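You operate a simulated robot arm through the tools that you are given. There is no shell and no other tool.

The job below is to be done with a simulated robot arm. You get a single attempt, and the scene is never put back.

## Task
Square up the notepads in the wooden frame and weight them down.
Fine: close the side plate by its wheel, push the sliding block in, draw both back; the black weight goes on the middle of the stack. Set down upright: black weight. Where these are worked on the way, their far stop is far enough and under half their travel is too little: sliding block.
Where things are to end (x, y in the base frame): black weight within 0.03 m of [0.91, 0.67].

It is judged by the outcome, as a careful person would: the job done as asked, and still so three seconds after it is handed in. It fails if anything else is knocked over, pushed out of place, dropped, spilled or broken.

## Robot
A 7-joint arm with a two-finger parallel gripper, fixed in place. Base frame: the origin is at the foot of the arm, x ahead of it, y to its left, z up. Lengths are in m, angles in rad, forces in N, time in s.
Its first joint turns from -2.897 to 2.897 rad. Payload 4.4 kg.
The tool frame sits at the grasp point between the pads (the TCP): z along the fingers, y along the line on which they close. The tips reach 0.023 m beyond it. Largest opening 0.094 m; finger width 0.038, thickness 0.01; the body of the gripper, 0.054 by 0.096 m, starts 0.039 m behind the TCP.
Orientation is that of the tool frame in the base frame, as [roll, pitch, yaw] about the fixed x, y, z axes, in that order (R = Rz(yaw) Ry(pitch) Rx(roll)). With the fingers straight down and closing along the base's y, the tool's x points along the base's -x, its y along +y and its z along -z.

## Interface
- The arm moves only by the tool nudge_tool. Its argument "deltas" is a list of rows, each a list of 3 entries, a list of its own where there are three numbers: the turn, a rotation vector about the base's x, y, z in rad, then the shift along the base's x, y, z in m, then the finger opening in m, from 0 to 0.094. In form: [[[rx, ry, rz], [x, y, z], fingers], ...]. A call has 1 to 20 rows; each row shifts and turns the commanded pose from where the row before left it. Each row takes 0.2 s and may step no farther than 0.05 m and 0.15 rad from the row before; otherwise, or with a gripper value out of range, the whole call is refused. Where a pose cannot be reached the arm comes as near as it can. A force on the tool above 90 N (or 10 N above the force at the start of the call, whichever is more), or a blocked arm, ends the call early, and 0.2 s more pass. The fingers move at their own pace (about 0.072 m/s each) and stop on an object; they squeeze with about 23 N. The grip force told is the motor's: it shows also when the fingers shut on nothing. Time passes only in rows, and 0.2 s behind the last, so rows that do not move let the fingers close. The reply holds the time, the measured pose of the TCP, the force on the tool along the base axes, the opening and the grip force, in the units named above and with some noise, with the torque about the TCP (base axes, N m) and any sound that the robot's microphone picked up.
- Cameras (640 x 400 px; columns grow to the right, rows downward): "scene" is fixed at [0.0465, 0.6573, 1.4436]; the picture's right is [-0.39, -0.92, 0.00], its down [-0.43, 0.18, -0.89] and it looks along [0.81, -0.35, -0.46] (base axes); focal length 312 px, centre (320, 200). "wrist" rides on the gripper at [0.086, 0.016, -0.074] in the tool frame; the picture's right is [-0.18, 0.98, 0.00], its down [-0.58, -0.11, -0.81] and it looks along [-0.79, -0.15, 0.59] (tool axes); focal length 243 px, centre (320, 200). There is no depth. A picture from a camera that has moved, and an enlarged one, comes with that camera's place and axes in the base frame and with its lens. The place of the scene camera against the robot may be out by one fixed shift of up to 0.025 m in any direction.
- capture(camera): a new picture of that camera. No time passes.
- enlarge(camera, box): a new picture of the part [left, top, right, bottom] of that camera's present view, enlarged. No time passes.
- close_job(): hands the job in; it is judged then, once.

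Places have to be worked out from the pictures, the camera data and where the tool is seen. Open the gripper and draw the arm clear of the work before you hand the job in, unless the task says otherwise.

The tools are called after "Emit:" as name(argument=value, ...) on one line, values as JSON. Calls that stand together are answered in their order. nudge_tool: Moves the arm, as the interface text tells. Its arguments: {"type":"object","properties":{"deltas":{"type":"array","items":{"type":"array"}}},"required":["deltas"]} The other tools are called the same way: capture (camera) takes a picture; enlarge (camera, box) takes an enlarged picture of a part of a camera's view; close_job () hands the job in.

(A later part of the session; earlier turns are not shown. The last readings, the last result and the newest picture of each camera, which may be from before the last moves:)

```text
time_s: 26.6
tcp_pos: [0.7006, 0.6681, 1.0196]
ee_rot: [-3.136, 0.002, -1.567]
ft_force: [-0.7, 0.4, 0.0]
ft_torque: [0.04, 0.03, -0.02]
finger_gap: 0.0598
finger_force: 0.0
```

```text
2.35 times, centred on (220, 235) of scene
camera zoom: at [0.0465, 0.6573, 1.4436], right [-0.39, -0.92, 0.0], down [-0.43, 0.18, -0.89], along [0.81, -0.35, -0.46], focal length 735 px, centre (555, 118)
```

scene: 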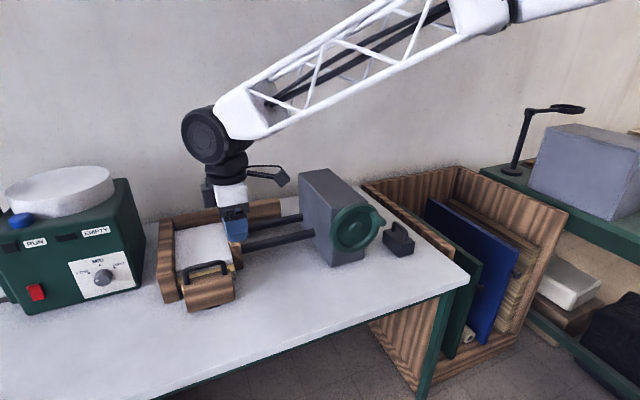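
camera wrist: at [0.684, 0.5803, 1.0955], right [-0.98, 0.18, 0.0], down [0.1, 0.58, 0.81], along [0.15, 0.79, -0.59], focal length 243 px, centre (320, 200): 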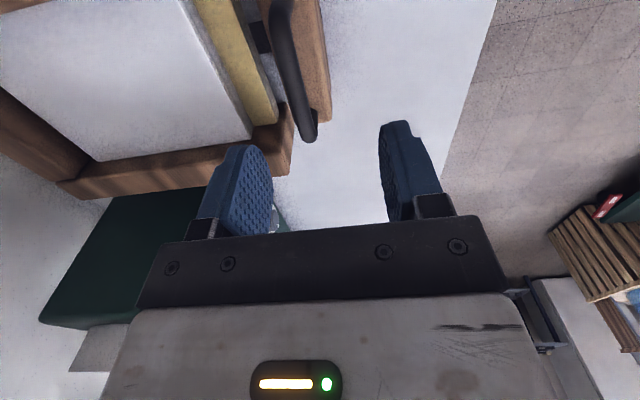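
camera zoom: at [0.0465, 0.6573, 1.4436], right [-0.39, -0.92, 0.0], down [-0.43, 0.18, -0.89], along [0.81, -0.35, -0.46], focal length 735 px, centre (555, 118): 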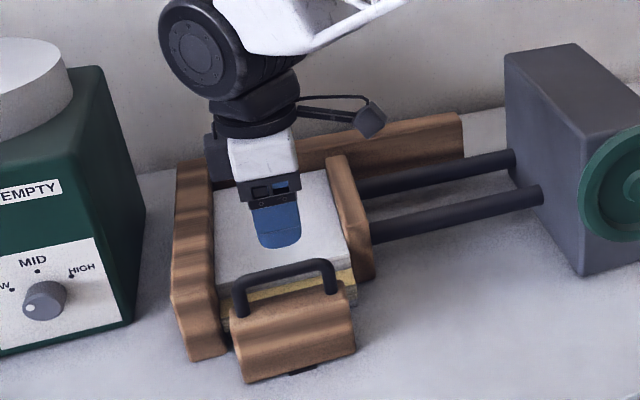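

Still reachable straight down. From this view the bar is at x≈0.718, so I shift the gripper over it and descend so the bar sits between the pads.

Emit:
nudge_tool(deltas=[[[0, 0, 0], [0.0175, -0.001, -0.02], 0.06], [[0, 0, 0], [0, 0, -0.025], 0.06], [[0, 0, 0], [0, 0, -0.025], 0.06], [[0, 0, 0], [0, 0, -0.022], 0.06], [[0, 0, 0], [0, 0, 0], 0.06]])

Emit:
capture(camera="wrist")

Emit:
enlarge(camera="scene", box=[140, 180, 300, 320])

```text
time_s: 27.8
tcp_pos: [0.7169, 0.6651, 0.9262]
ee_rot: [-3.139, 0.0, -1.567]
ft_force: [0.0, 0.2, 0.7]
ft_torque: [-0.01, 0.01, 0.01]
finger_gap: 0.0601
finger_force: 0.1
```

```text
taken
camera wrist: at [0.7007, 0.5781, 1.0027], right [-0.98, 0.18, 0.0], down [0.1, 0.58, 0.81], along [0.15, 0.79, -0.59], focal length 243 px, centre (320, 200)
```

wrist: 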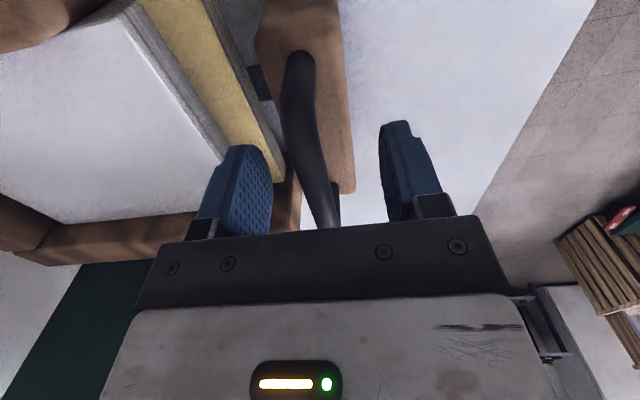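

```text
2.86 times, centred on (220, 250) of scene
camera zoom: at [0.0465, 0.6573, 1.4436], right [-0.39, -0.92, 0.0], down [-0.43, 0.18, -0.89], along [0.81, -0.35, -0.46], focal length 893 px, centre (606, 57)
```

zoom: 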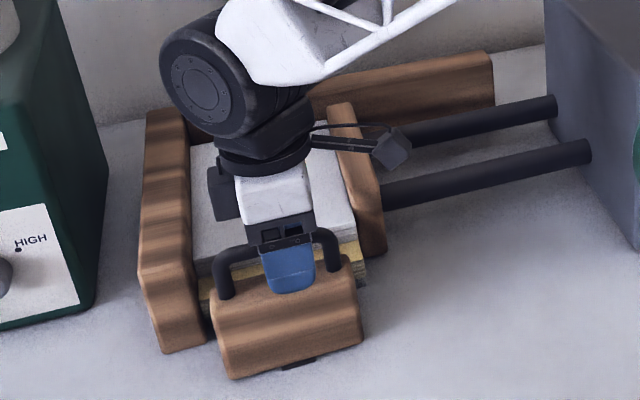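

The bar is between the pads and the fingers are between the posts. I close on it.

Emit:
nudge_tool(deltas=[[[0, 0, 0], [0, 0, 0], 0.0], [[0, 0, 0], [0, 0, 0], 0.0], [[0, 0, 0], [0, 0, 0], 0.0], [[0, 0, 0], [0, 0, 0], 0.0]])

Emit:
capture(camera="wrist")

```text
time_s: 28.8
tcp_pos: [0.7195, 0.6647, 0.927]
ee_rot: [-3.136, 0.0, -1.569]
ft_force: [68.5, 18.1, -14.7]
ft_torque: [0.58, -0.09, -0.23]
finger_gap: 0.0137
finger_force: 44.8
```

```text
taken
camera wrist: at [0.7025, 0.5777, 1.0029], right [-0.98, 0.18, 0.0], down [0.1, 0.58, 0.81], along [0.15, 0.79, -0.59], focal length 243 px, centre (320, 200)
```

wrist: 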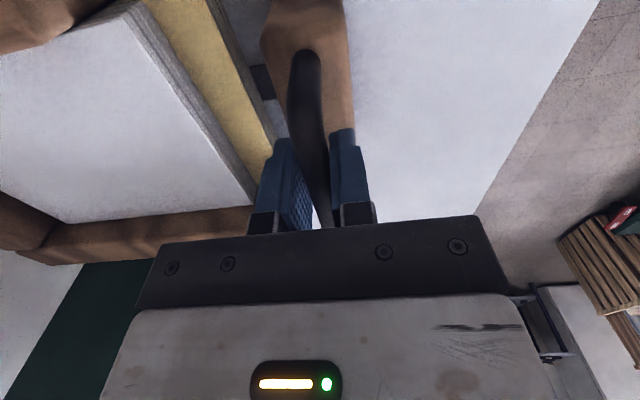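

Gripped (gap 0.0137). The bar sits a few mm further in x than I had, which shows as 68 N in +x. Moving +x is the push direction and will relieve it, so I step forward.

Emit:
nudge_tool(deltas=[[[0, 0, 0], [0.006, 0, 0], 0.0], [[0, 0, 0], [0.004, 0, 0], 0.0]])

```text
time_s: 29.4
tcp_pos: [0.726, 0.6639, 0.9272]
ee_rot: [-3.139, 0.001, -1.569]
ft_force: [-1.3, -9.4, 12.7]
ft_torque: [-1.39, 0.06, -0.5]
finger_gap: 0.0137
finger_force: 45.2
```

The load is relieved and the block is moving. I continue the push in small steps.

Emit:
nudge_tool(deltas=[[[0, 0, 0], [0.007, 0, 0], 0.0], [[0, 0, 0], [0.007, 0, 0], 0.0]])

Emit:
enlarge(camera="scene", box=[140, 180, 300, 320])

Emit:
capture(camera="wrist")

```text
time_s: 30.0
tcp_pos: [0.7405, 0.6651, 0.9272]
ee_rot: [-3.138, 0.001, -1.567]
ft_force: [-1.7, -14.9, 15.4]
ft_torque: [-0.11, 0.02, -0.48]
finger_gap: 0.0138
finger_force: 45.3
```

```text
2.86 times, centred on (220, 250) of scene
camera zoom: at [0.0465, 0.6573, 1.4436], right [-0.39, -0.92, 0.0], down [-0.43, 0.18, -0.89], along [0.81, -0.35, -0.46], focal length 893 px, centre (606, 57)
```

zoom: 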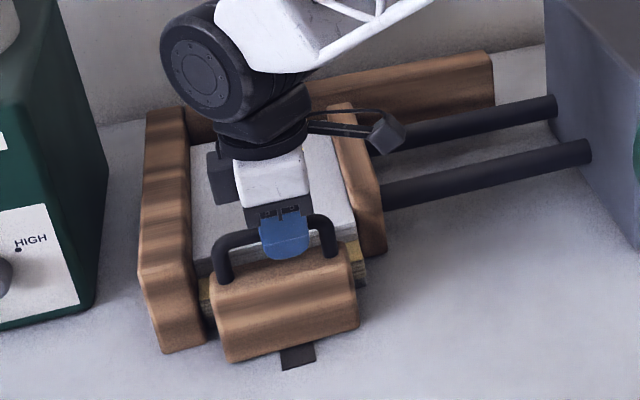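

```text
taken
camera wrist: at [0.7241, 0.5778, 1.003], right [-0.98, 0.18, 0.0], down [0.1, 0.58, 0.81], along [0.15, 0.79, -0.59], focal length 243 px, centre (320, 200)
```

wrist: 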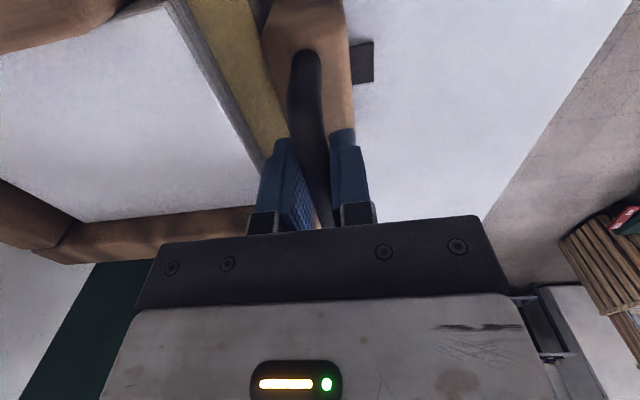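

The block slides on its rail, and it is now close to the yellow pad. I continue.

Emit:
nudge_tool(deltas=[[[0, 0, 0], [0.006, 0, 0], 0.0], [[0, 0, 0], [0.006, 0, 0], 0.0], [[0, 0, 0], [0.006, 0, 0], 0.0]])

Emit:
capture(camera="wrist")

```text
time_s: 30.8
tcp_pos: [0.7584, 0.6651, 0.9265]
ee_rot: [-3.138, -0.002, -1.569]
ft_force: [-6.0, -19.8, 12.9]
ft_torque: [-0.48, -0.03, -0.46]
finger_gap: 0.0135
finger_force: 44.5
```

```text
taken
camera wrist: at [0.7419, 0.5779, 1.0029], right [-0.98, 0.18, 0.0], down [0.1, 0.58, 0.81], along [0.15, 0.79, -0.59], focal length 243 px, centre (320, 200)
```

wrist: 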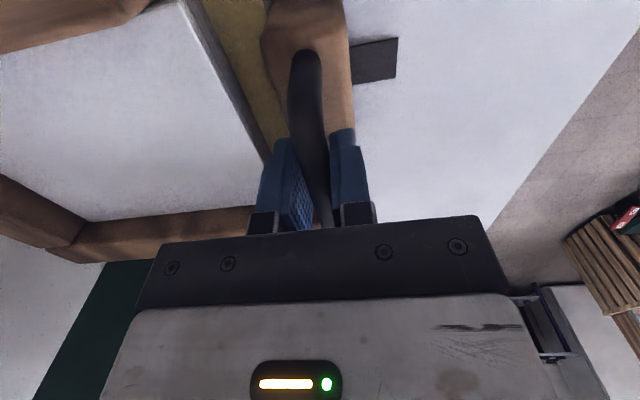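

The block is pushing the lower pads in with a light load (6 N). I continue, easing the small sideways load a little.

Emit:
nudge_tool(deltas=[[[0, 0, 0], [0.006, -0.0005, 0.0003], 0.0], [[0, 0, 0], [0.005, -0.0005, 0.0003], 0.0]])

Emit:
capture(camera="wrist")

```text
time_s: 31.4
tcp_pos: [0.7699, 0.6655, 0.9266]
ee_rot: [-3.137, -0.001, -1.569]
ft_force: [-11.7, -4.1, 7.5]
ft_torque: [0.11, 0.01, -0.52]
finger_gap: 0.0133
finger_force: 45.0
```

```text
taken
camera wrist: at [0.7525, 0.5779, 1.0029], right [-0.98, 0.18, 0.0], down [0.1, 0.58, 0.81], along [0.15, 0.79, -0.59], focal length 243 px, centre (320, 200)
```

wrist: 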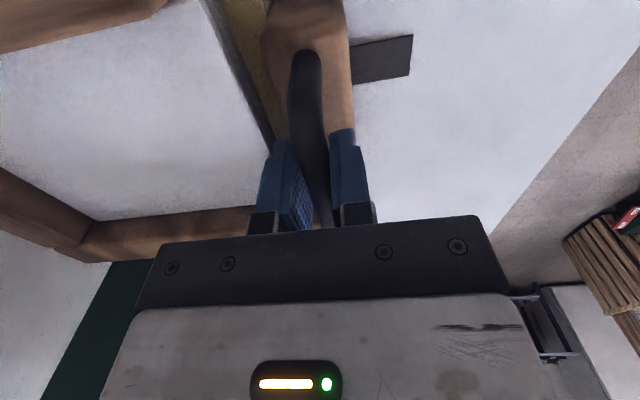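

Only a thin sliver of yellow still shows. I continue in small steps, watching for the stop.

Emit:
nudge_tool(deltas=[[[0, 0, 0], [0.005, 0, 0], 0.0], [[0, 0, 0], [0.004, 0, 0], 0.0]])

Emit:
capture(camera="wrist")

Emit:
enlarge(camera="scene", box=[140, 180, 300, 320])

```text
time_s: 32.0
tcp_pos: [0.778, 0.6655, 0.9268]
ee_rot: [-3.139, 0.001, -1.567]
ft_force: [-10.3, 14.0, -2.8]
ft_torque: [0.65, -0.01, -0.6]
finger_gap: 0.0135
finger_force: 44.6
```

```text
taken
camera wrist: at [0.7617, 0.5779, 1.0029], right [-0.98, 0.18, 0.0], down [0.1, 0.58, 0.81], along [0.15, 0.79, -0.59], focal length 243 px, centre (320, 200)
```

wrist: 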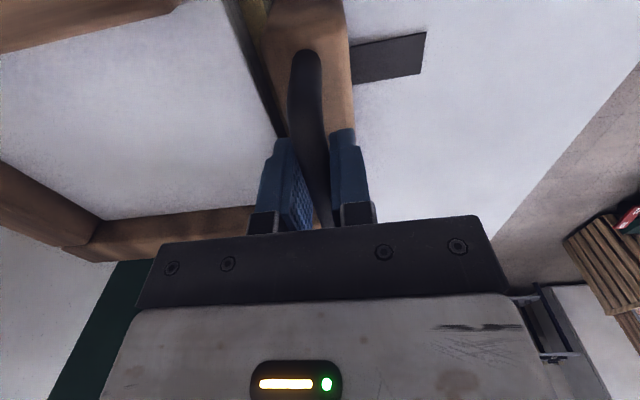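

```text
2.86 times, centred on (220, 250) of scene
camera zoom: at [0.0465, 0.6573, 1.4436], right [-0.39, -0.92, 0.0], down [-0.43, 0.18, -0.89], along [0.81, -0.35, -0.46], focal length 893 px, centre (606, 57)
```

zoom: 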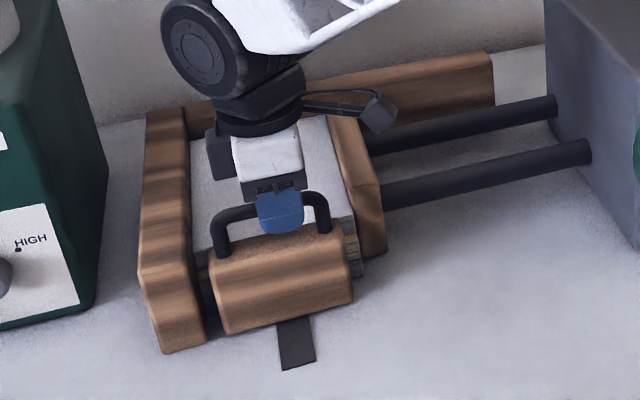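

The block is nearly at the white pad's edge, and the load is still only about 10 N. I continue until a clear stop.

Emit:
nudge_tool(deltas=[[[0, 0, 0], [0.004, 0, 0], 0.0], [[0, 0, 0], [0.003, 0, 0], 0.0]])

Emit:
capture(camera="wrist")

```text
time_s: 32.6
tcp_pos: [0.7851, 0.6643, 0.9267]
ee_rot: [-3.137, 0.0, -1.568]
ft_force: [-9.0, 30.1, -5.8]
ft_torque: [-0.04, -0.04, -0.61]
finger_gap: 0.0138
finger_force: 44.4
```

```text
taken
camera wrist: at [0.7684, 0.5778, 1.003], right [-0.98, 0.18, 0.0], down [0.1, 0.58, 0.81], along [0.15, 0.79, -0.59], focal length 243 px, centre (320, 200)
```

wrist: 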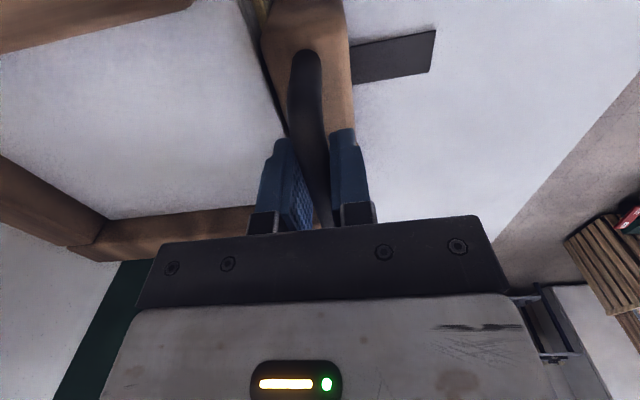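

The push load is still light. I trim the sideways load with a +y shift and continue toward the stop.

Emit:
nudge_tool(deltas=[[[0, 0, 0], [0.003, 0.001, 0], 0.0], [[0, 0, 0], [0.003, 0.0005, 0], 0.0]])

Emit:
enlarge(camera="wrist", box=[180, 0, 360, 150])

```text
time_s: 33.2
tcp_pos: [0.7917, 0.6642, 0.9268]
ee_rot: [3.141, -0.001, -1.567]
ft_force: [-47.2, -8.5, 6.5]
ft_torque: [0.62, 0.14, -0.56]
finger_gap: 0.0136
finger_force: 44.9
```

```text
2.67 times, centred on (270, 75) of wrist
camera zoom: at [0.7736, 0.578, 1.0031], right [-0.98, 0.18, 0.0], down [0.11, 0.58, 0.81], along [0.15, 0.79, -0.59], focal length 647 px, centre (453, 533)
```

zoom: 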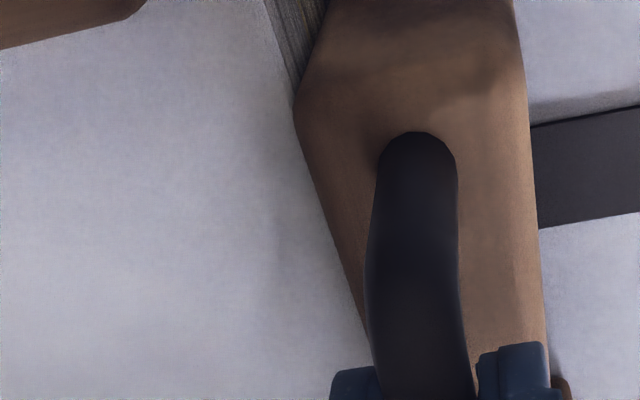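

Load jumped to 47 N in −x: the block is flush with the white pad and at its stop. One last 2 mm step to confirm it doesn't go further.

Emit:
nudge_tool(deltas=[[[0, 0, 0], [0.0015, 0.0, 0], 0.0], [[0, 0, 0], [0, 0, 0], 0.0]])

Emit:
enlarge(camera="scene", box=[140, 180, 300, 320])

```text
time_s: 33.7
tcp_pos: [0.789, 0.6648, 0.9275]
ee_rot: [3.139, -0.005, -1.567]
ft_force: [-28.7, -11.5, 13.8]
ft_torque: [-0.05, 0.07, -0.68]
finger_gap: 0.0139
finger_force: 45.3
stopped in row 2: the force on the tool passed its limit at 94 N (the readings are from after the stop); the commanded pose is now the measured one
```

```text
2.86 times, centred on (220, 250) of scene
camera zoom: at [0.0465, 0.6573, 1.4436], right [-0.39, -0.92, 0.0], down [-0.43, 0.18, -0.89], along [0.81, -0.35, -0.46], focal length 893 px, centre (606, 57)
```

zoom: 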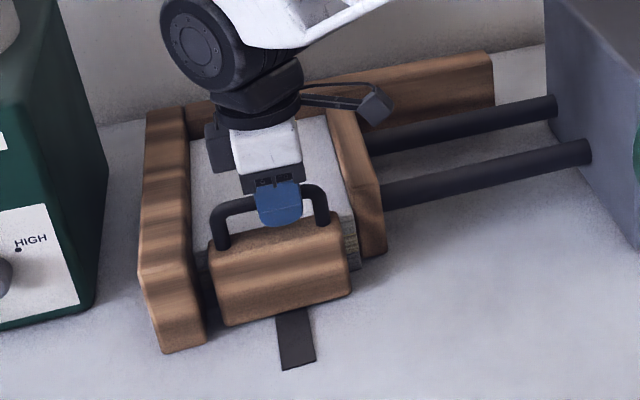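

The stop is firm. Now I draw the block back to its start (bar x≈0.722), while the plate still holds the stack.

Emit:
nudge_tool(deltas=[[[0, 0, 0], [-0.008, 0, 0], 0.0], [[0, 0, 0], [-0.008, 0, 0], 0.0], [[0, 0, 0], [-0.008, 0, 0], 0.0], [[0, 0, 0], [-0.008, 0, 0], 0.0], [[0, 0, 0], [-0.008, 0, 0], 0.0], [[0, 0, 0], [-0.008, 0, 0], 0.0]])

Emit:
capture(camera="wrist")

```text
time_s: 35.1
tcp_pos: [0.7426, 0.6651, 0.927]
ee_rot: [3.141, -0.003, -1.566]
ft_force: [1.4, -11.4, 20.1]
ft_torque: [0.41, 0.0, -0.59]
finger_gap: 0.0136
finger_force: 44.9
```

```text
taken
camera wrist: at [0.7268, 0.5781, 1.0031], right [-0.98, 0.18, 0.0], down [0.11, 0.58, 0.8], along [0.15, 0.79, -0.59], focal length 243 px, centre (320, 200)
```

wrist: 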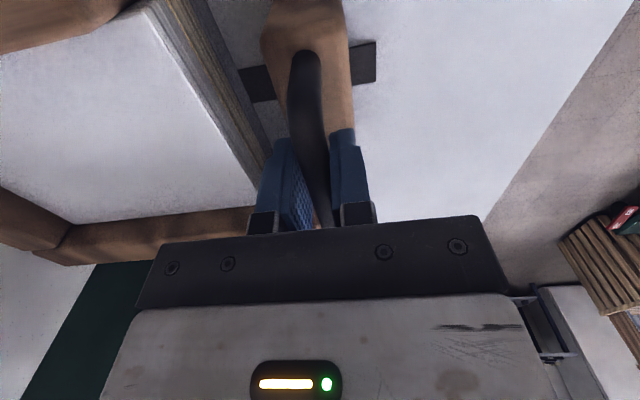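

The stack's front edge is now flush. I draw the block the rest of the way to its start stop.

Emit:
nudge_tool(deltas=[[[0, 0, 0], [-0.007, 0, 0], 0.0], [[0, 0, 0], [-0.006, 0, 0], 0.0], [[0, 0, 0], [-0.004, 0, 0], 0.0]])

```text
time_s: 35.9
tcp_pos: [0.7255, 0.6648, 0.9264]
ee_rot: [3.141, -0.003, -1.567]
ft_force: [1.3, -19.9, 20.7]
ft_torque: [-0.61, 0.01, -0.56]
finger_gap: 0.0137
finger_force: 45.1
```

Emit:
nudge_tool(deltas=[[[0, 0, 0], [-0.003, 0, 0], 0.0], [[0, 0, 0], [-0.002, 0, 0], 0.0]])

Emit:
enlarge(camera="scene", box=[140, 180, 300, 320])

```text
time_s: 36.5
tcp_pos: [0.7199, 0.6637, 0.9263]
ee_rot: [-3.141, -0.003, -1.568]
ft_force: [0.1, -21.7, 21.3]
ft_torque: [0.01, 0.02, -0.61]
finger_gap: 0.0138
finger_force: 45.5
```

```text
2.86 times, centred on (220, 250) of scene
camera zoom: at [0.0465, 0.6573, 1.4436], right [-0.39, -0.92, 0.0], down [-0.43, 0.18, -0.89], along [0.81, -0.35, -0.46], focal length 893 px, centre (606, 57)
```

zoom: 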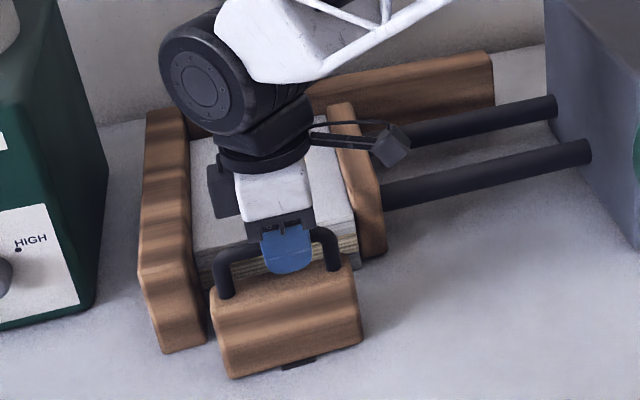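

The block is visually back where it started. One tiny further step to see if it is on its start stop.

Emit:
nudge_tool(deltas=[[[0, 0, 0], [-0.002, 0.001, -0.0005], 0.0], [[0, 0, 0], [0, 0, 0], 0.0]])

```text
time_s: 37.1
tcp_pos: [0.7202, 0.666, 0.9265]
ee_rot: [-3.141, -0.005, -1.568]
ft_force: [15.7, -31.2, 23.0]
ft_torque: [-0.05, -0.1, -0.56]
finger_gap: 0.0137
finger_force: 45.1
```

The start stop is felt (16 N). I relieve the loads, open the fingers and lift straight up off the handle.

Emit:
nudge_tool(deltas=[[[0, 0, 0], [0.001, -0.002, -0.001], 0.0], [[0, 0, 0], [0, 0, 0], 0.03], [[0, 0, 0], [0, 0, 0], 0.06], [[0, 0, 0], [0, 0, 0], 0.06], [[0, 0, 0], [0, 0, 0.03], 0.06], [[0, 0, 0], [0, 0, 0.04], 0.06], [[0, 0, 0], [-0.01, 0, 0.04], 0.06], [[0, 0, 0], [-0.02, -0.01, 0.04], 0.06]])

Emit:
capture(camera="wrist")

Emit:
capture(camera="scene")

```text
time_s: 38.9
tcp_pos: [0.6885, 0.6528, 1.075]
ee_rot: [3.14, -0.004, -1.566]
ft_force: [0.0, -0.3, -0.8]
ft_torque: [-0.02, 0.0, -0.03]
finger_gap: 0.0601
finger_force: 0.1
```

```text
taken
camera wrist: at [0.6734, 0.5675, 1.1506], right [-0.98, 0.18, 0.0], down [0.11, 0.59, 0.8], along [0.14, 0.79, -0.6], focal length 243 px, centre (320, 200)
```

wrist: 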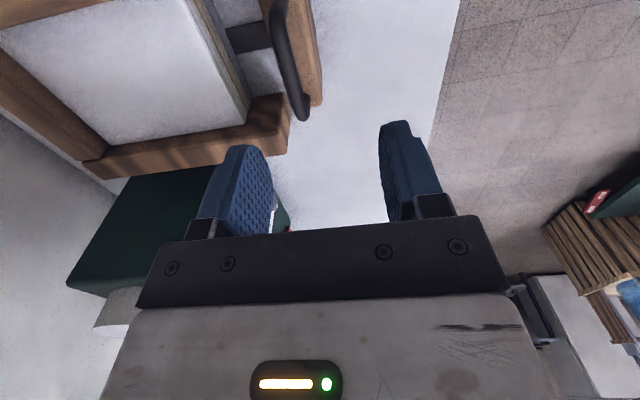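

```text
taken
```

scene: 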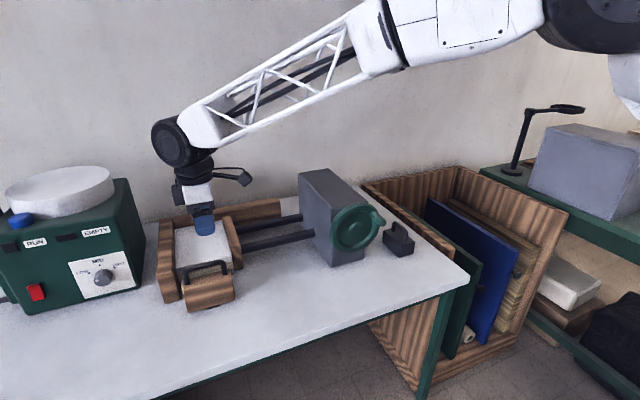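

The block is back and released, and the plate is still closed. I retreat along the way I came and yaw the tool back to its natural orientation.

Emit:
nudge_tool(deltas=[[[0, 0, 0], [-0.0365, -0.0254, 0.0096], 0.06], [[0, 0, 0], [-0.0365, -0.0254, 0.0096], 0.06], [[0, 0, 0], [-0.0365, -0.0254, 0.0096], 0.06], [[0, 0, 0], [-0.0365, -0.0254, 0.0096], 0.06], [[0, 0, 0], [-0.0365, -0.0254, 0.0096], 0.06], [[0, 0, 0], [-0.0365, -0.0254, 0.0096], 0.06], [[0, 0, 0], [-0.0365, -0.0254, 0.0096], 0.06], [[0, 0, 0], [-0.0365, -0.0254, 0.0096], 0.06], [[0, 0, -0.131], [0, 0, 0], 0.06], [[0, 0, -0.131], [0, 0, 0], 0.06], [[0, 0, -0.131], [0, 0, 0], 0.06], [[0, 0, -0.131], [0, 0, 0], 0.06], [[0, 0, -0.131], [0, 0, 0], 0.06], [[0, 0, -0.131], [0, 0, 0], 0.06], [[0, 0, -0.131], [0, 0, 0], 0.06], [[0, 0, -0.131], [0, 0, 0], 0.06], [[0, 0, -0.131], [0, 0, 0], 0.06], [[0, 0, -0.131], [0, 0, 0], 0.06], [[0, 0, -0.131], [0, 0, 0], 0.06], [[0, 0, -0.131], [0, 0, 0], 0.06]])

```text
time_s: 43.1
tcp_pos: [0.3976, 0.4512, 1.152]
ee_rot: [3.14, -0.004, 3.141]
ft_force: [0.8, 0.1, 0.7]
ft_torque: [-0.01, 0.03, 0.0]
finger_gap: 0.06
finger_force: 0.0
```

Natural orientation recovered at a safe place. Now I return to the wheel: pitch forward 45°, then roll to line up with the knob at about 2 o'clock, stopping short of it.

Emit:
nudge_tool(deltas=[[[0, -0.131, 0], [0.012, -0.0335, -0.0167], 0.05], [[0, -0.131, 0], [0.012, -0.0335, -0.0167], 0.05], [[0, -0.131, 0], [0.012, -0.0335, -0.0167], 0.05], [[0, -0.131, 0], [0.012, -0.0335, -0.0167], 0.05], [[0, -0.131, 0], [0.012, -0.0335, -0.0167], 0.05], [[0, -0.131, 0], [0.012, -0.0335, -0.0167], 0.05], [[0.13, 0, 0], [0.0025, -0.004, -0.004], 0.05], [[0.13, 0, 0], [0.0025, -0.004, -0.004], 0.05], [[0.13, 0, 0], [0.0025, -0.004, -0.004], 0.05], [[0.13, 0, 0], [0.0025, -0.004, -0.004], 0.05], [[0.13, 0, 0], [0.0025, -0.004, -0.004], 0.05], [[0.13, 0, 0], [0.0025, -0.004, -0.004], 0.05], [[0.13, 0, 0], [0.0025, -0.004, -0.004], 0.05], [[0.13, 0, 0], [0.0025, -0.004, -0.004], 0.05], [[0, 0, 0], [0, 0, 0], 0.05]])

Emit:
capture(camera="wrist")

Emit:
enlarge(camera="wrist", box=[220, 20, 420, 180])

```text
time_s: 46.3
tcp_pos: [0.4891, 0.2191, 1.0202]
ee_rot: [1.962, 0.365, 2.431]
ft_force: [-0.6, -0.8, -0.2]
ft_torque: [-0.02, 0.01, 0.04]
finger_gap: 0.0501
finger_force: 0.0
```

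```text
taken
camera wrist: at [0.3754, 0.2329, 1.0305], right [0.13, 0.38, 0.91], down [-0.16, -0.9, 0.4], along [0.98, -0.2, -0.06], focal length 243 px, centre (320, 200)
```

wrist: 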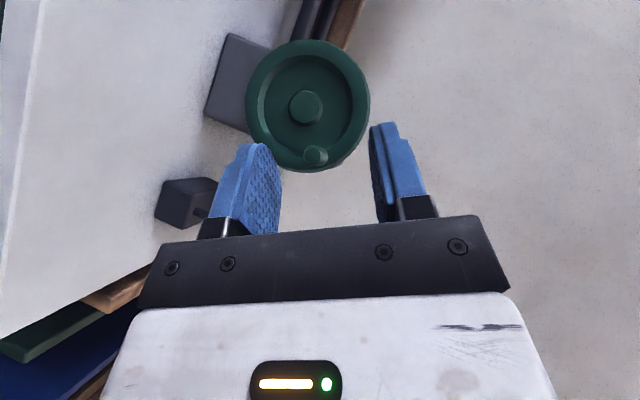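

```text
2.50 times, centred on (320, 100) of wrist
camera zoom: at [0.3754, 0.2329, 1.0305], right [0.13, 0.38, 0.91], down [-0.16, -0.9, 0.4], along [0.98, -0.2, -0.06], focal length 606 px, centre (320, 450)
```

zoom: 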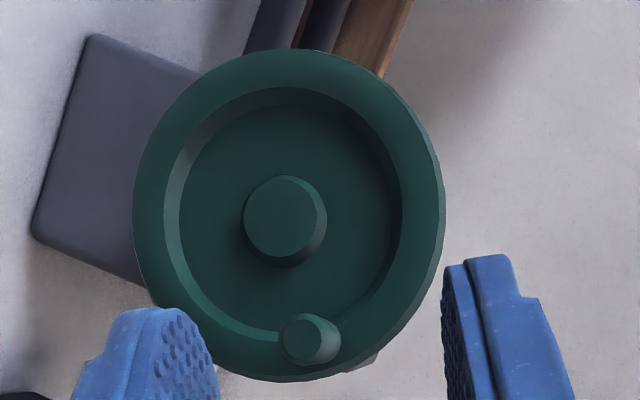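

The knob tip is at about (0.632, 0.222, 0.990). I align the roll slightly and move in around it.

Emit:
nudge_tool(deltas=[[[-0.12, 0, 0], [0.02, 0.003, -0.03], 0.05], [[0, 0, 0], [0.04, 0, 0], 0.05], [[0, 0, 0], [0.04, 0, 0], 0.05], [[0, 0, 0], [0.03, 0, 0], 0.05], [[0, 0, 0], [0.02, 0, 0], 0.05], [[0, 0, 0], [0, 0, 0], 0.05]])

Emit:
capture(camera="wrist")

```text
time_s: 47.7
tcp_pos: [0.6401, 0.2208, 0.9891]
ee_rot: [2.064, 0.444, 2.472]
ft_force: [-0.2, 0.7, 0.0]
ft_torque: [0.02, -0.01, 0.0]
finger_gap: 0.0498
finger_force: 0.0
```

```text
taken
camera wrist: at [0.5261, 0.2365, 0.9979], right [0.13, 0.49, 0.86], down [-0.16, -0.85, 0.51], along [0.98, -0.2, -0.03], focal length 243 px, centre (320, 200)
```

wrist: 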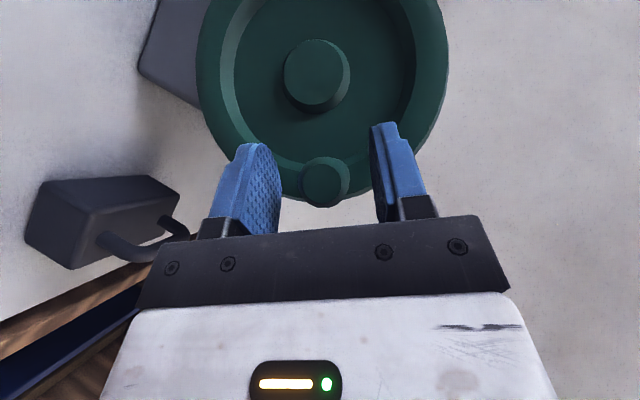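

The knob is caged. I narrow the cage to 0.03 and turn anticlockwise to open the plate, in checked steps.

Emit:
nudge_tool(deltas=[[[0, 0, 0], [0, 0, 0], 0.03], [[0, 0, 0], [0, 0, 0], 0.03], [[-0.13, 0, 0], [0, 0.0055, 0.006], 0.03], [[-0.13, 0, 0], [0, 0.0062, 0.0053], 0.03], [[-0.13, 0, 0], [0, 0.0069, 0.0044], 0.03]])

Emit:
enlarge(camera="scene", box=[140, 180, 310, 320])

```text
time_s: 48.9
tcp_pos: [0.6401, 0.2405, 1.0045]
ee_rot: [2.451, 0.657, 2.676]
ft_force: [0.5, 0.5, -0.6]
ft_torque: [-0.04, 0.03, -0.02]
finger_gap: 0.0298
finger_force: 0.1
```

```text
2.86 times, centred on (225, 250) of scene
camera zoom: at [0.0465, 0.6573, 1.4436], right [-0.39, -0.92, 0.0], down [-0.43, 0.18, -0.89], along [0.81, -0.35, -0.46], focal length 893 px, centre (591, 57)
```

zoom: 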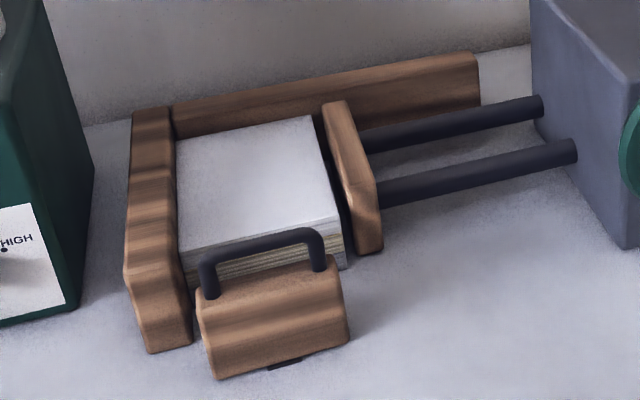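

The plate is drawing back and the stack stays square against the wall. I continue turning.

Emit:
nudge_tool(deltas=[[[-0.13, 0, 0], [0, 0.0074, 0.0035], 0.03], [[-0.13, 0, 0], [0, 0.0077, 0.0026], 0.03], [[-0.13, 0, 0], [0, 0.008, 0.0015], 0.03], [[-0.13, 0, 0], [0, 0.0082, 0.0004], 0.03]])

Emit:
enlarge(camera="scene", box=[140, 180, 310, 320])

Emit:
capture(camera="wrist")

```text
time_s: 50.0
tcp_pos: [0.6426, 0.2687, 1.0519]
ee_rot: [2.979, 0.857, 3.051]
ft_force: [-5.7, -3.3, 22.9]
ft_torque: [-0.4, 0.08, -0.14]
finger_gap: 0.0303
finger_force: 0.9
out of reach, approached as far as the arm can: row 2
stopped in row 4: the force on the tool passed its limit at 227 N (the readings are from after the stop); the commanded pose is now the measured one
```

```text
2.86 times, centred on (225, 250) of scene
camera zoom: at [0.0465, 0.6573, 1.4436], right [-0.39, -0.92, 0.0], down [-0.43, 0.18, -0.89], along [0.81, -0.35, -0.46], focal length 893 px, centre (591, 57)
```

zoom: 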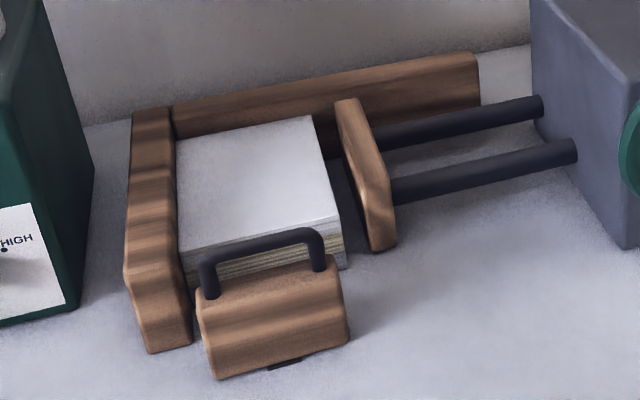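

```text
taken
camera wrist: at [0.5298, 0.2828, 1.0382], right [0.09, 0.97, 0.24], down [-0.23, -0.22, 0.95], along [0.97, -0.14, 0.2], focal length 243 px, centre (320, 200)
```

wrist: 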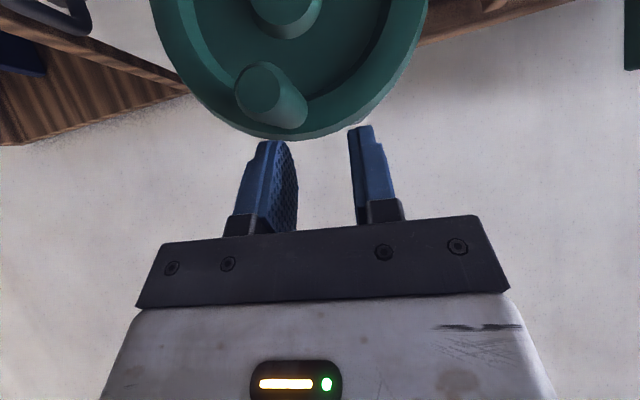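

The arm jumped at a reach limit in row 2 and the call stopped on a force spike; the fingers slipped off above the knob. The plate is about 60% drawn back and everything appears intact. I look at the scene before moving.

Emit:
capture(camera="scene")

Emit:
enlarge(camera="scene", box=[290, 150, 450, 280])

```text
taken
```

scene: 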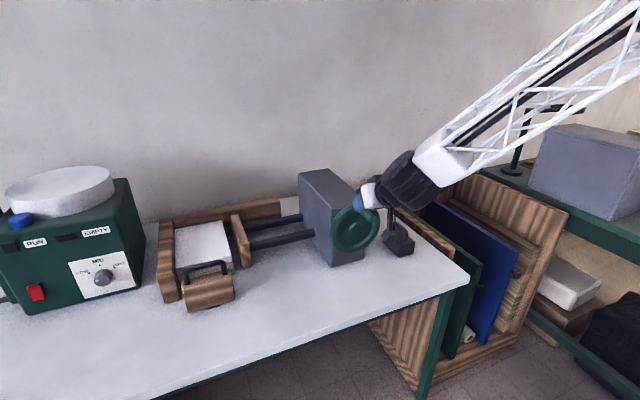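

```text
3.08 times, centred on (370, 215) of scene
camera zoom: at [0.0465, 0.6573, 1.4436], right [-0.39, -0.92, 0.0], down [-0.43, 0.18, -0.89], along [0.81, -0.35, -0.46], focal length 961 px, centre (166, 154)
```

zoom: 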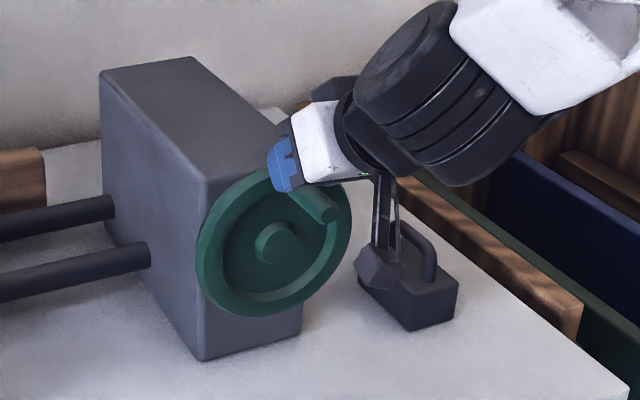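

The housing and weight are where they were. The knob is now at about (0.632, 0.256, 1.010). I back the fingers away from the wheel to regain a clean posture.

Emit:
nudge_tool(deltas=[[[0, 0, 0], [-0.01, 0, 0.006], 0.04], [[0, 0, 0], [-0.03, 0, 0.01], 0.05], [[0, 0, 0], [-0.04, 0, 0], 0.05], [[0, 0, 0], [-0.04, 0, 0], 0.05], [[0, 0, 0], [0, 0, 0], 0.05]])

Emit:
capture(camera="wrist")

Emit:
capture(camera="scene")

```text
time_s: 51.2
tcp_pos: [0.5245, 0.269, 1.0666]
ee_rot: [2.983, 0.852, 3.054]
ft_force: [0.0, -0.4, 0.0]
ft_torque: [-0.02, 0.0, 0.0]
finger_gap: 0.0498
finger_force: 0.0
```

```text
taken
camera wrist: at [0.4096, 0.283, 1.0529], right [0.09, 0.97, 0.24], down [-0.22, -0.22, 0.95], along [0.97, -0.14, 0.2], focal length 243 px, centre (320, 200)
```

wrist: 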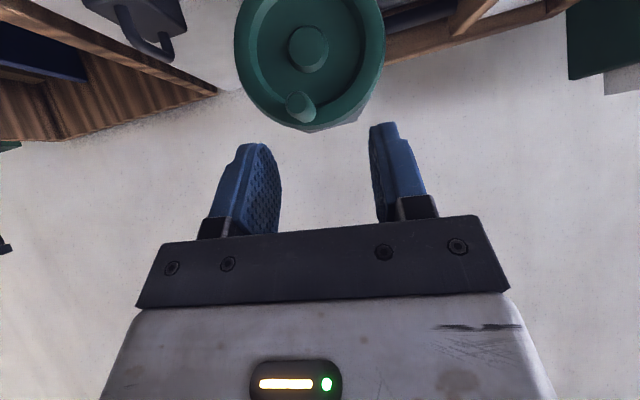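

```text
taken
```

scene: 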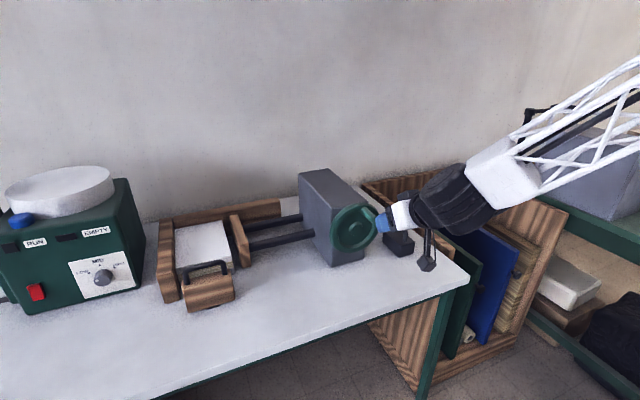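

Clear of the wheel. I straighten the tool to the plain 45° pitch, lower it to knob height and look again.

Emit:
nudge_tool(deltas=[[[-0.104, 0.077, -0.0225], [-0.01, -0.013, -0.028], 0.05], [[0, 0, 0], [0, 0, -0.028], 0.05], [[0, 0, 0], [0, 0, 0], 0.05]])

Emit:
enlarge(camera="wrist", box=[220, 20, 420, 180])

```text
time_s: 52.0
tcp_pos: [0.5143, 0.2563, 1.0105]
ee_rot: [3.139, 0.778, -3.14]
ft_force: [0.2, -1.2, -0.2]
ft_torque: [0.02, -0.01, -0.03]
finger_gap: 0.0501
finger_force: 0.0
```

```text
2.50 times, centred on (320, 100) of wrist
camera zoom: at [0.3996, 0.2712, 1.0035], right [0.13, 0.98, 0.13], down [-0.15, -0.11, 0.98], along [0.98, -0.14, 0.14], focal length 606 px, centre (320, 450)
```

zoom: 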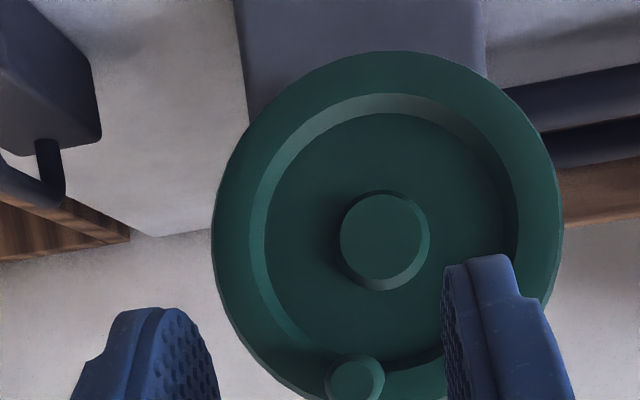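

The knob is at about (0.632, 0.253, 1.011), right in front. I move in around it again with the open cage.

Emit:
nudge_tool(deltas=[[[0, 0, 0], [0.04, -0.003, 0.001], 0.05], [[0, 0, 0], [0.04, 0, 0], 0.05], [[0, 0, 0], [0.03, 0, 0], 0.05], [[0, 0, 0], [0.015, 0, 0], 0.05], [[0, 0, 0], [0, 0, 0], 0.03], [[0, 0, 0], [0, 0, 0], 0.03]])

Emit:
capture(camera="wrist")

```text
time_s: 53.4
tcp_pos: [0.6388, 0.2512, 1.0112]
ee_rot: [3.138, 0.78, -3.138]
ft_force: [0.7, 0.6, -0.1]
ft_torque: [0.01, -0.01, -0.01]
finger_gap: 0.0299
finger_force: 0.1
```

```text
taken
camera wrist: at [0.524, 0.2671, 1.0045], right [0.13, 0.98, 0.13], down [-0.15, -0.11, 0.98], along [0.98, -0.14, 0.14], focal length 243 px, centre (320, 200)
```

wrist: 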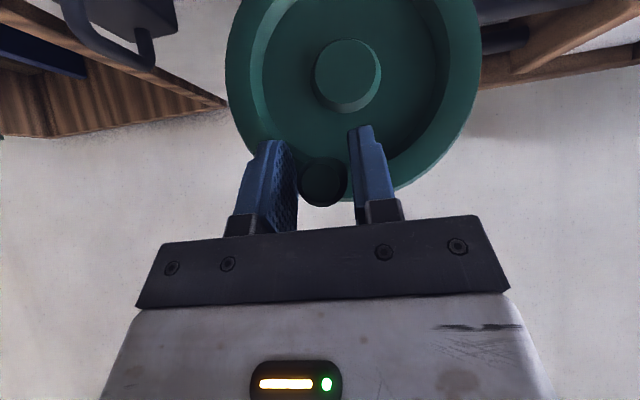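

Caged cleanly with zero load. I push the knob anticlockwise over the top, without any tool rotation this time.

Emit:
nudge_tool(deltas=[[[0, 0, 0], [0, 0.008, 0.0015], 0.03], [[0, 0, 0], [0, 0.0078, 0.0008], 0.03], [[0, 0, 0], [0, 0.008, -0.0001], 0.03]])

Emit:
enlarge(camera="scene", box=[140, 180, 310, 320])

```text
time_s: 54.2
tcp_pos: [0.6392, 0.2766, 1.0127]
ee_rot: [3.138, 0.78, -3.137]
ft_force: [0.7, -1.9, -0.2]
ft_torque: [-0.03, 0.04, -0.02]
finger_gap: 0.0309
finger_force: 0.8
```

```text
2.86 times, centred on (225, 250) of scene
camera zoom: at [0.0465, 0.6573, 1.4436], right [-0.39, -0.92, 0.0], down [-0.43, 0.18, -0.89], along [0.81, -0.35, -0.46], focal length 893 px, centre (591, 57)
```

zoom: 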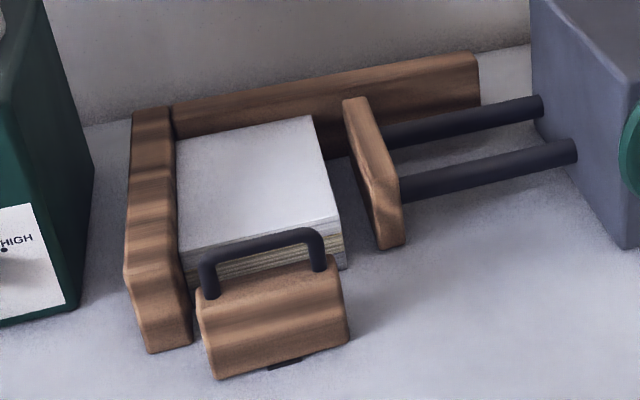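

The plate is nearly back to its start. I go on in small steps until the open stop is felt.

Emit:
nudge_tool(deltas=[[[0, 0, 0], [0, 0.0045, -0.0005], 0.03], [[0, 0, 0], [0, 0.003, -0.0005], 0.03]])

Emit:
enlarge(camera="scene", box=[140, 180, 310, 320])

```text
time_s: 54.8
tcp_pos: [0.6388, 0.2844, 1.0116]
ee_rot: [3.138, 0.777, -3.138]
ft_force: [0.0, -2.8, 0.4]
ft_torque: [-0.03, -0.04, -0.08]
finger_gap: 0.0306
finger_force: 0.4
```

```text
2.86 times, centred on (225, 250) of scene
camera zoom: at [0.0465, 0.6573, 1.4436], right [-0.39, -0.92, 0.0], down [-0.43, 0.18, -0.89], along [0.81, -0.35, -0.46], focal length 893 px, centre (591, 57)
```

zoom: 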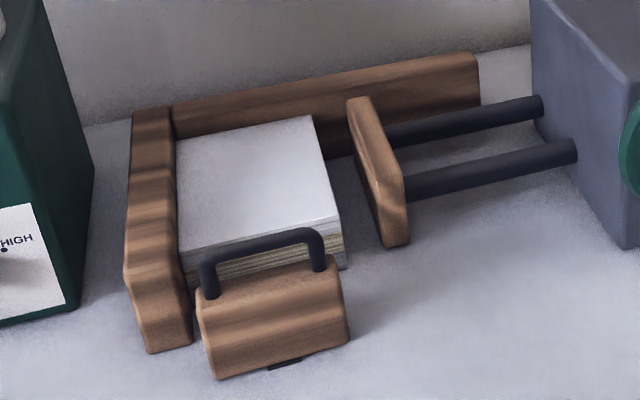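

The plate looks level with its start picture. One more small step to feel for the stop.

Emit:
nudge_tool(deltas=[[[0, 0, 0], [0, 0.003, -0.0006], 0.03], [[0, 0, 0], [0, 0.0, 0], 0.03]])

Emit:
enlarge(camera="scene", box=[140, 180, 310, 320])

```text
time_s: 55.4
tcp_pos: [0.6398, 0.2863, 1.0104]
ee_rot: [3.139, 0.779, -3.137]
ft_force: [-0.3, -3.2, -0.3]
ft_torque: [0.01, 0.01, -0.03]
finger_gap: 0.0308
finger_force: 0.6
```

```text
2.86 times, centred on (225, 250) of scene
camera zoom: at [0.0465, 0.6573, 1.4436], right [-0.39, -0.92, 0.0], down [-0.43, 0.18, -0.89], along [0.81, -0.35, -0.46], focal length 893 px, centre (591, 57)
```

zoom: 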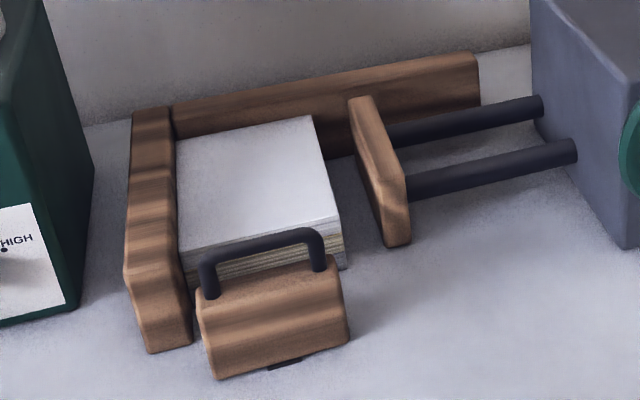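

The plate is at its starting place (within a pixel or two). A 2 mm check for the open stop.

Emit:
nudge_tool(deltas=[[[0, 0, 0], [0, 0.0025, -0.0006], 0.03], [[0, 0, 0], [0, 0.0, 0], 0.03]])

Emit:
enlarge(camera="scene", box=[200, 180, 260, 270])

```text
time_s: 56.0
tcp_pos: [0.6396, 0.2892, 1.0108]
ee_rot: [3.138, 0.777, -3.138]
ft_force: [-0.4, -1.6, 0.2]
ft_torque: [0.0, -0.02, -0.08]
finger_gap: 0.0306
finger_force: 1.2
```

```text
4.44 times, centred on (230, 225) of scene
camera zoom: at [0.0465, 0.6573, 1.4436], right [-0.39, -0.92, 0.0], down [-0.43, 0.18, -0.89], along [0.81, -0.35, -0.46], focal length 1388 px, centre (720, 89)
```

zoom: 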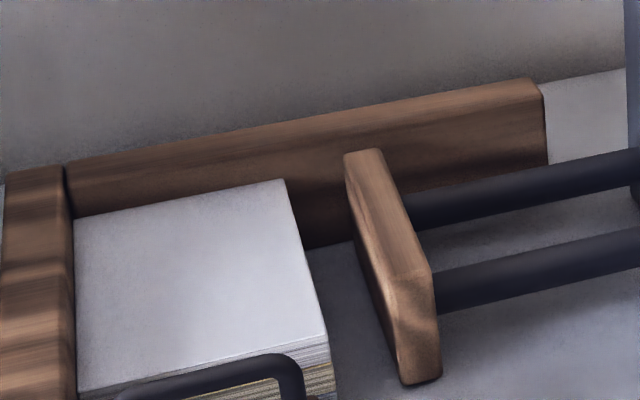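

There is still free travel in the opening direction. I open a little further to see whether the real stop is near.

Emit:
nudge_tool(deltas=[[[0, 0, 0], [0, 0.0045, -0.0016], 0.03], [[0, 0, 0], [0, 0.004, -0.0018], 0.03]])

Emit:
enlarge(camera="scene", box=[140, 180, 310, 320])

Emit:
capture(camera="wrist")

```text
time_s: 56.6
tcp_pos: [0.6375, 0.2981, 1.0074]
ee_rot: [3.138, 0.78, -3.135]
ft_force: [0.1, -1.4, -0.1]
ft_torque: [-0.01, -0.03, -0.01]
finger_gap: 0.0304
finger_force: 1.2
```

```text
2.86 times, centred on (225, 250) of scene
camera zoom: at [0.0465, 0.6573, 1.4436], right [-0.39, -0.92, 0.0], down [-0.43, 0.18, -0.89], along [0.81, -0.35, -0.46], focal length 893 px, centre (591, 57)
```

zoom: 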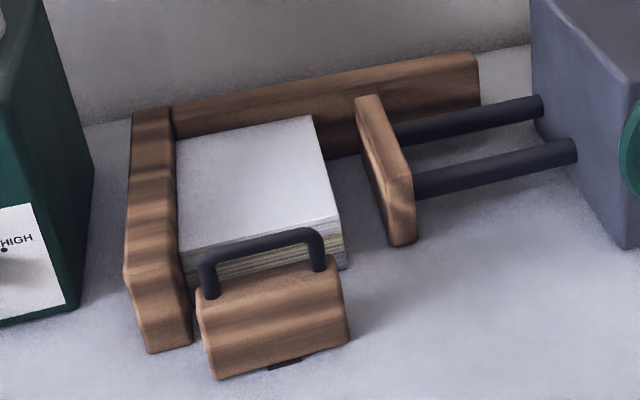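

```text
taken
camera wrist: at [0.5239, 0.3132, 1.0012], right [0.12, 0.98, 0.13], down [-0.15, -0.11, 0.98], along [0.98, -0.14, 0.14], focal length 243 px, centre (320, 200)
```

wrist: 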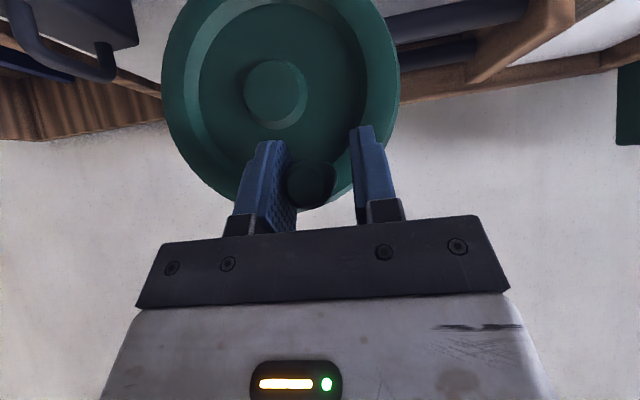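

The plate is now slightly more open than at the start, and the stop hasn't been reached. I keep opening gently to find the fully-back position, rolling the tool a little with the wheel.

Emit:
nudge_tool(deltas=[[[-0.1, 0, 0], [0, 0.0056, -0.0031], 0.03], [[-0.1, 0, 0], [0, 0.0052, -0.0036], 0.03]])

Emit:
enlarge(camera="scene", box=[140, 180, 310, 320])

```text
time_s: 57.2
tcp_pos: [0.6385, 0.3092, 1.0011]
ee_rot: [-2.867, 0.76, -2.943]
ft_force: [-0.4, -0.8, -0.3]
ft_torque: [-0.02, 0.01, -0.03]
finger_gap: 0.0301
finger_force: 0.6
```

```text
2.86 times, centred on (225, 250) of scene
camera zoom: at [0.0465, 0.6573, 1.4436], right [-0.39, -0.92, 0.0], down [-0.43, 0.18, -0.89], along [0.81, -0.35, -0.46], focal length 893 px, centre (591, 57)
```

zoom: 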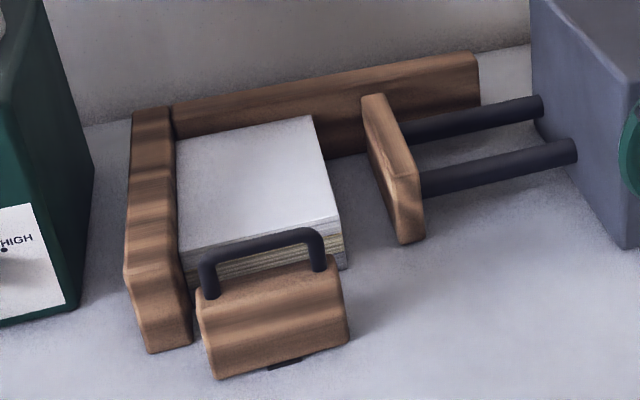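

Still free, and the plate keeps drawing back. I try a few more steps to find the stop.

Emit:
nudge_tool(deltas=[[[-0.1, 0, 0], [0, 0.0046, -0.0043], 0.03], [[-0.1, 0, 0], [0, 0.0044, -0.0046], 0.03]])

Emit:
enlarge(camera="scene", box=[140, 160, 440, 320])

Emit:
capture(camera="wrist")

```text
time_s: 57.8
tcp_pos: [0.6375, 0.3187, 0.9921]
ee_rot: [-2.609, 0.702, -2.772]
ft_force: [-0.1, 0.8, -1.0]
ft_torque: [-0.03, 0.03, -0.02]
finger_gap: 0.0303
finger_force: 0.1
```

```text
2.13 times, centred on (290, 240) of scene
camera zoom: at [0.0465, 0.6573, 1.4436], right [-0.39, -0.92, 0.0], down [-0.43, 0.18, -0.89], along [0.81, -0.35, -0.46], focal length 666 px, centre (384, 115)
```

zoom: 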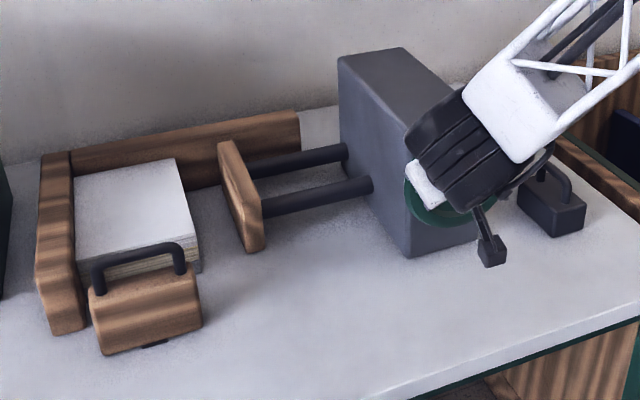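

```text
taken
camera wrist: at [0.5239, 0.329, 0.9803], right [0.12, 0.96, -0.26], down [-0.15, 0.28, 0.95], along [0.98, -0.08, 0.18], focal length 243 px, centre (320, 200)
```

wrist: 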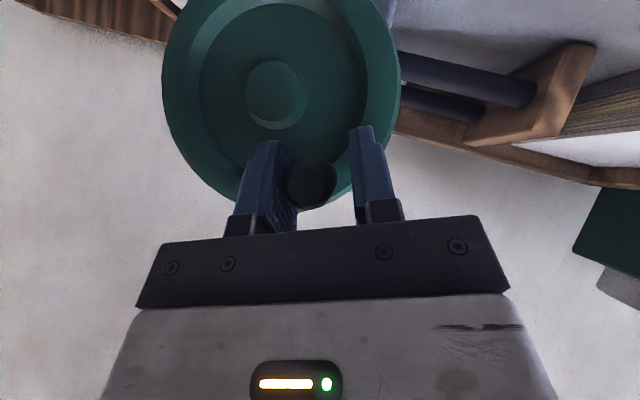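

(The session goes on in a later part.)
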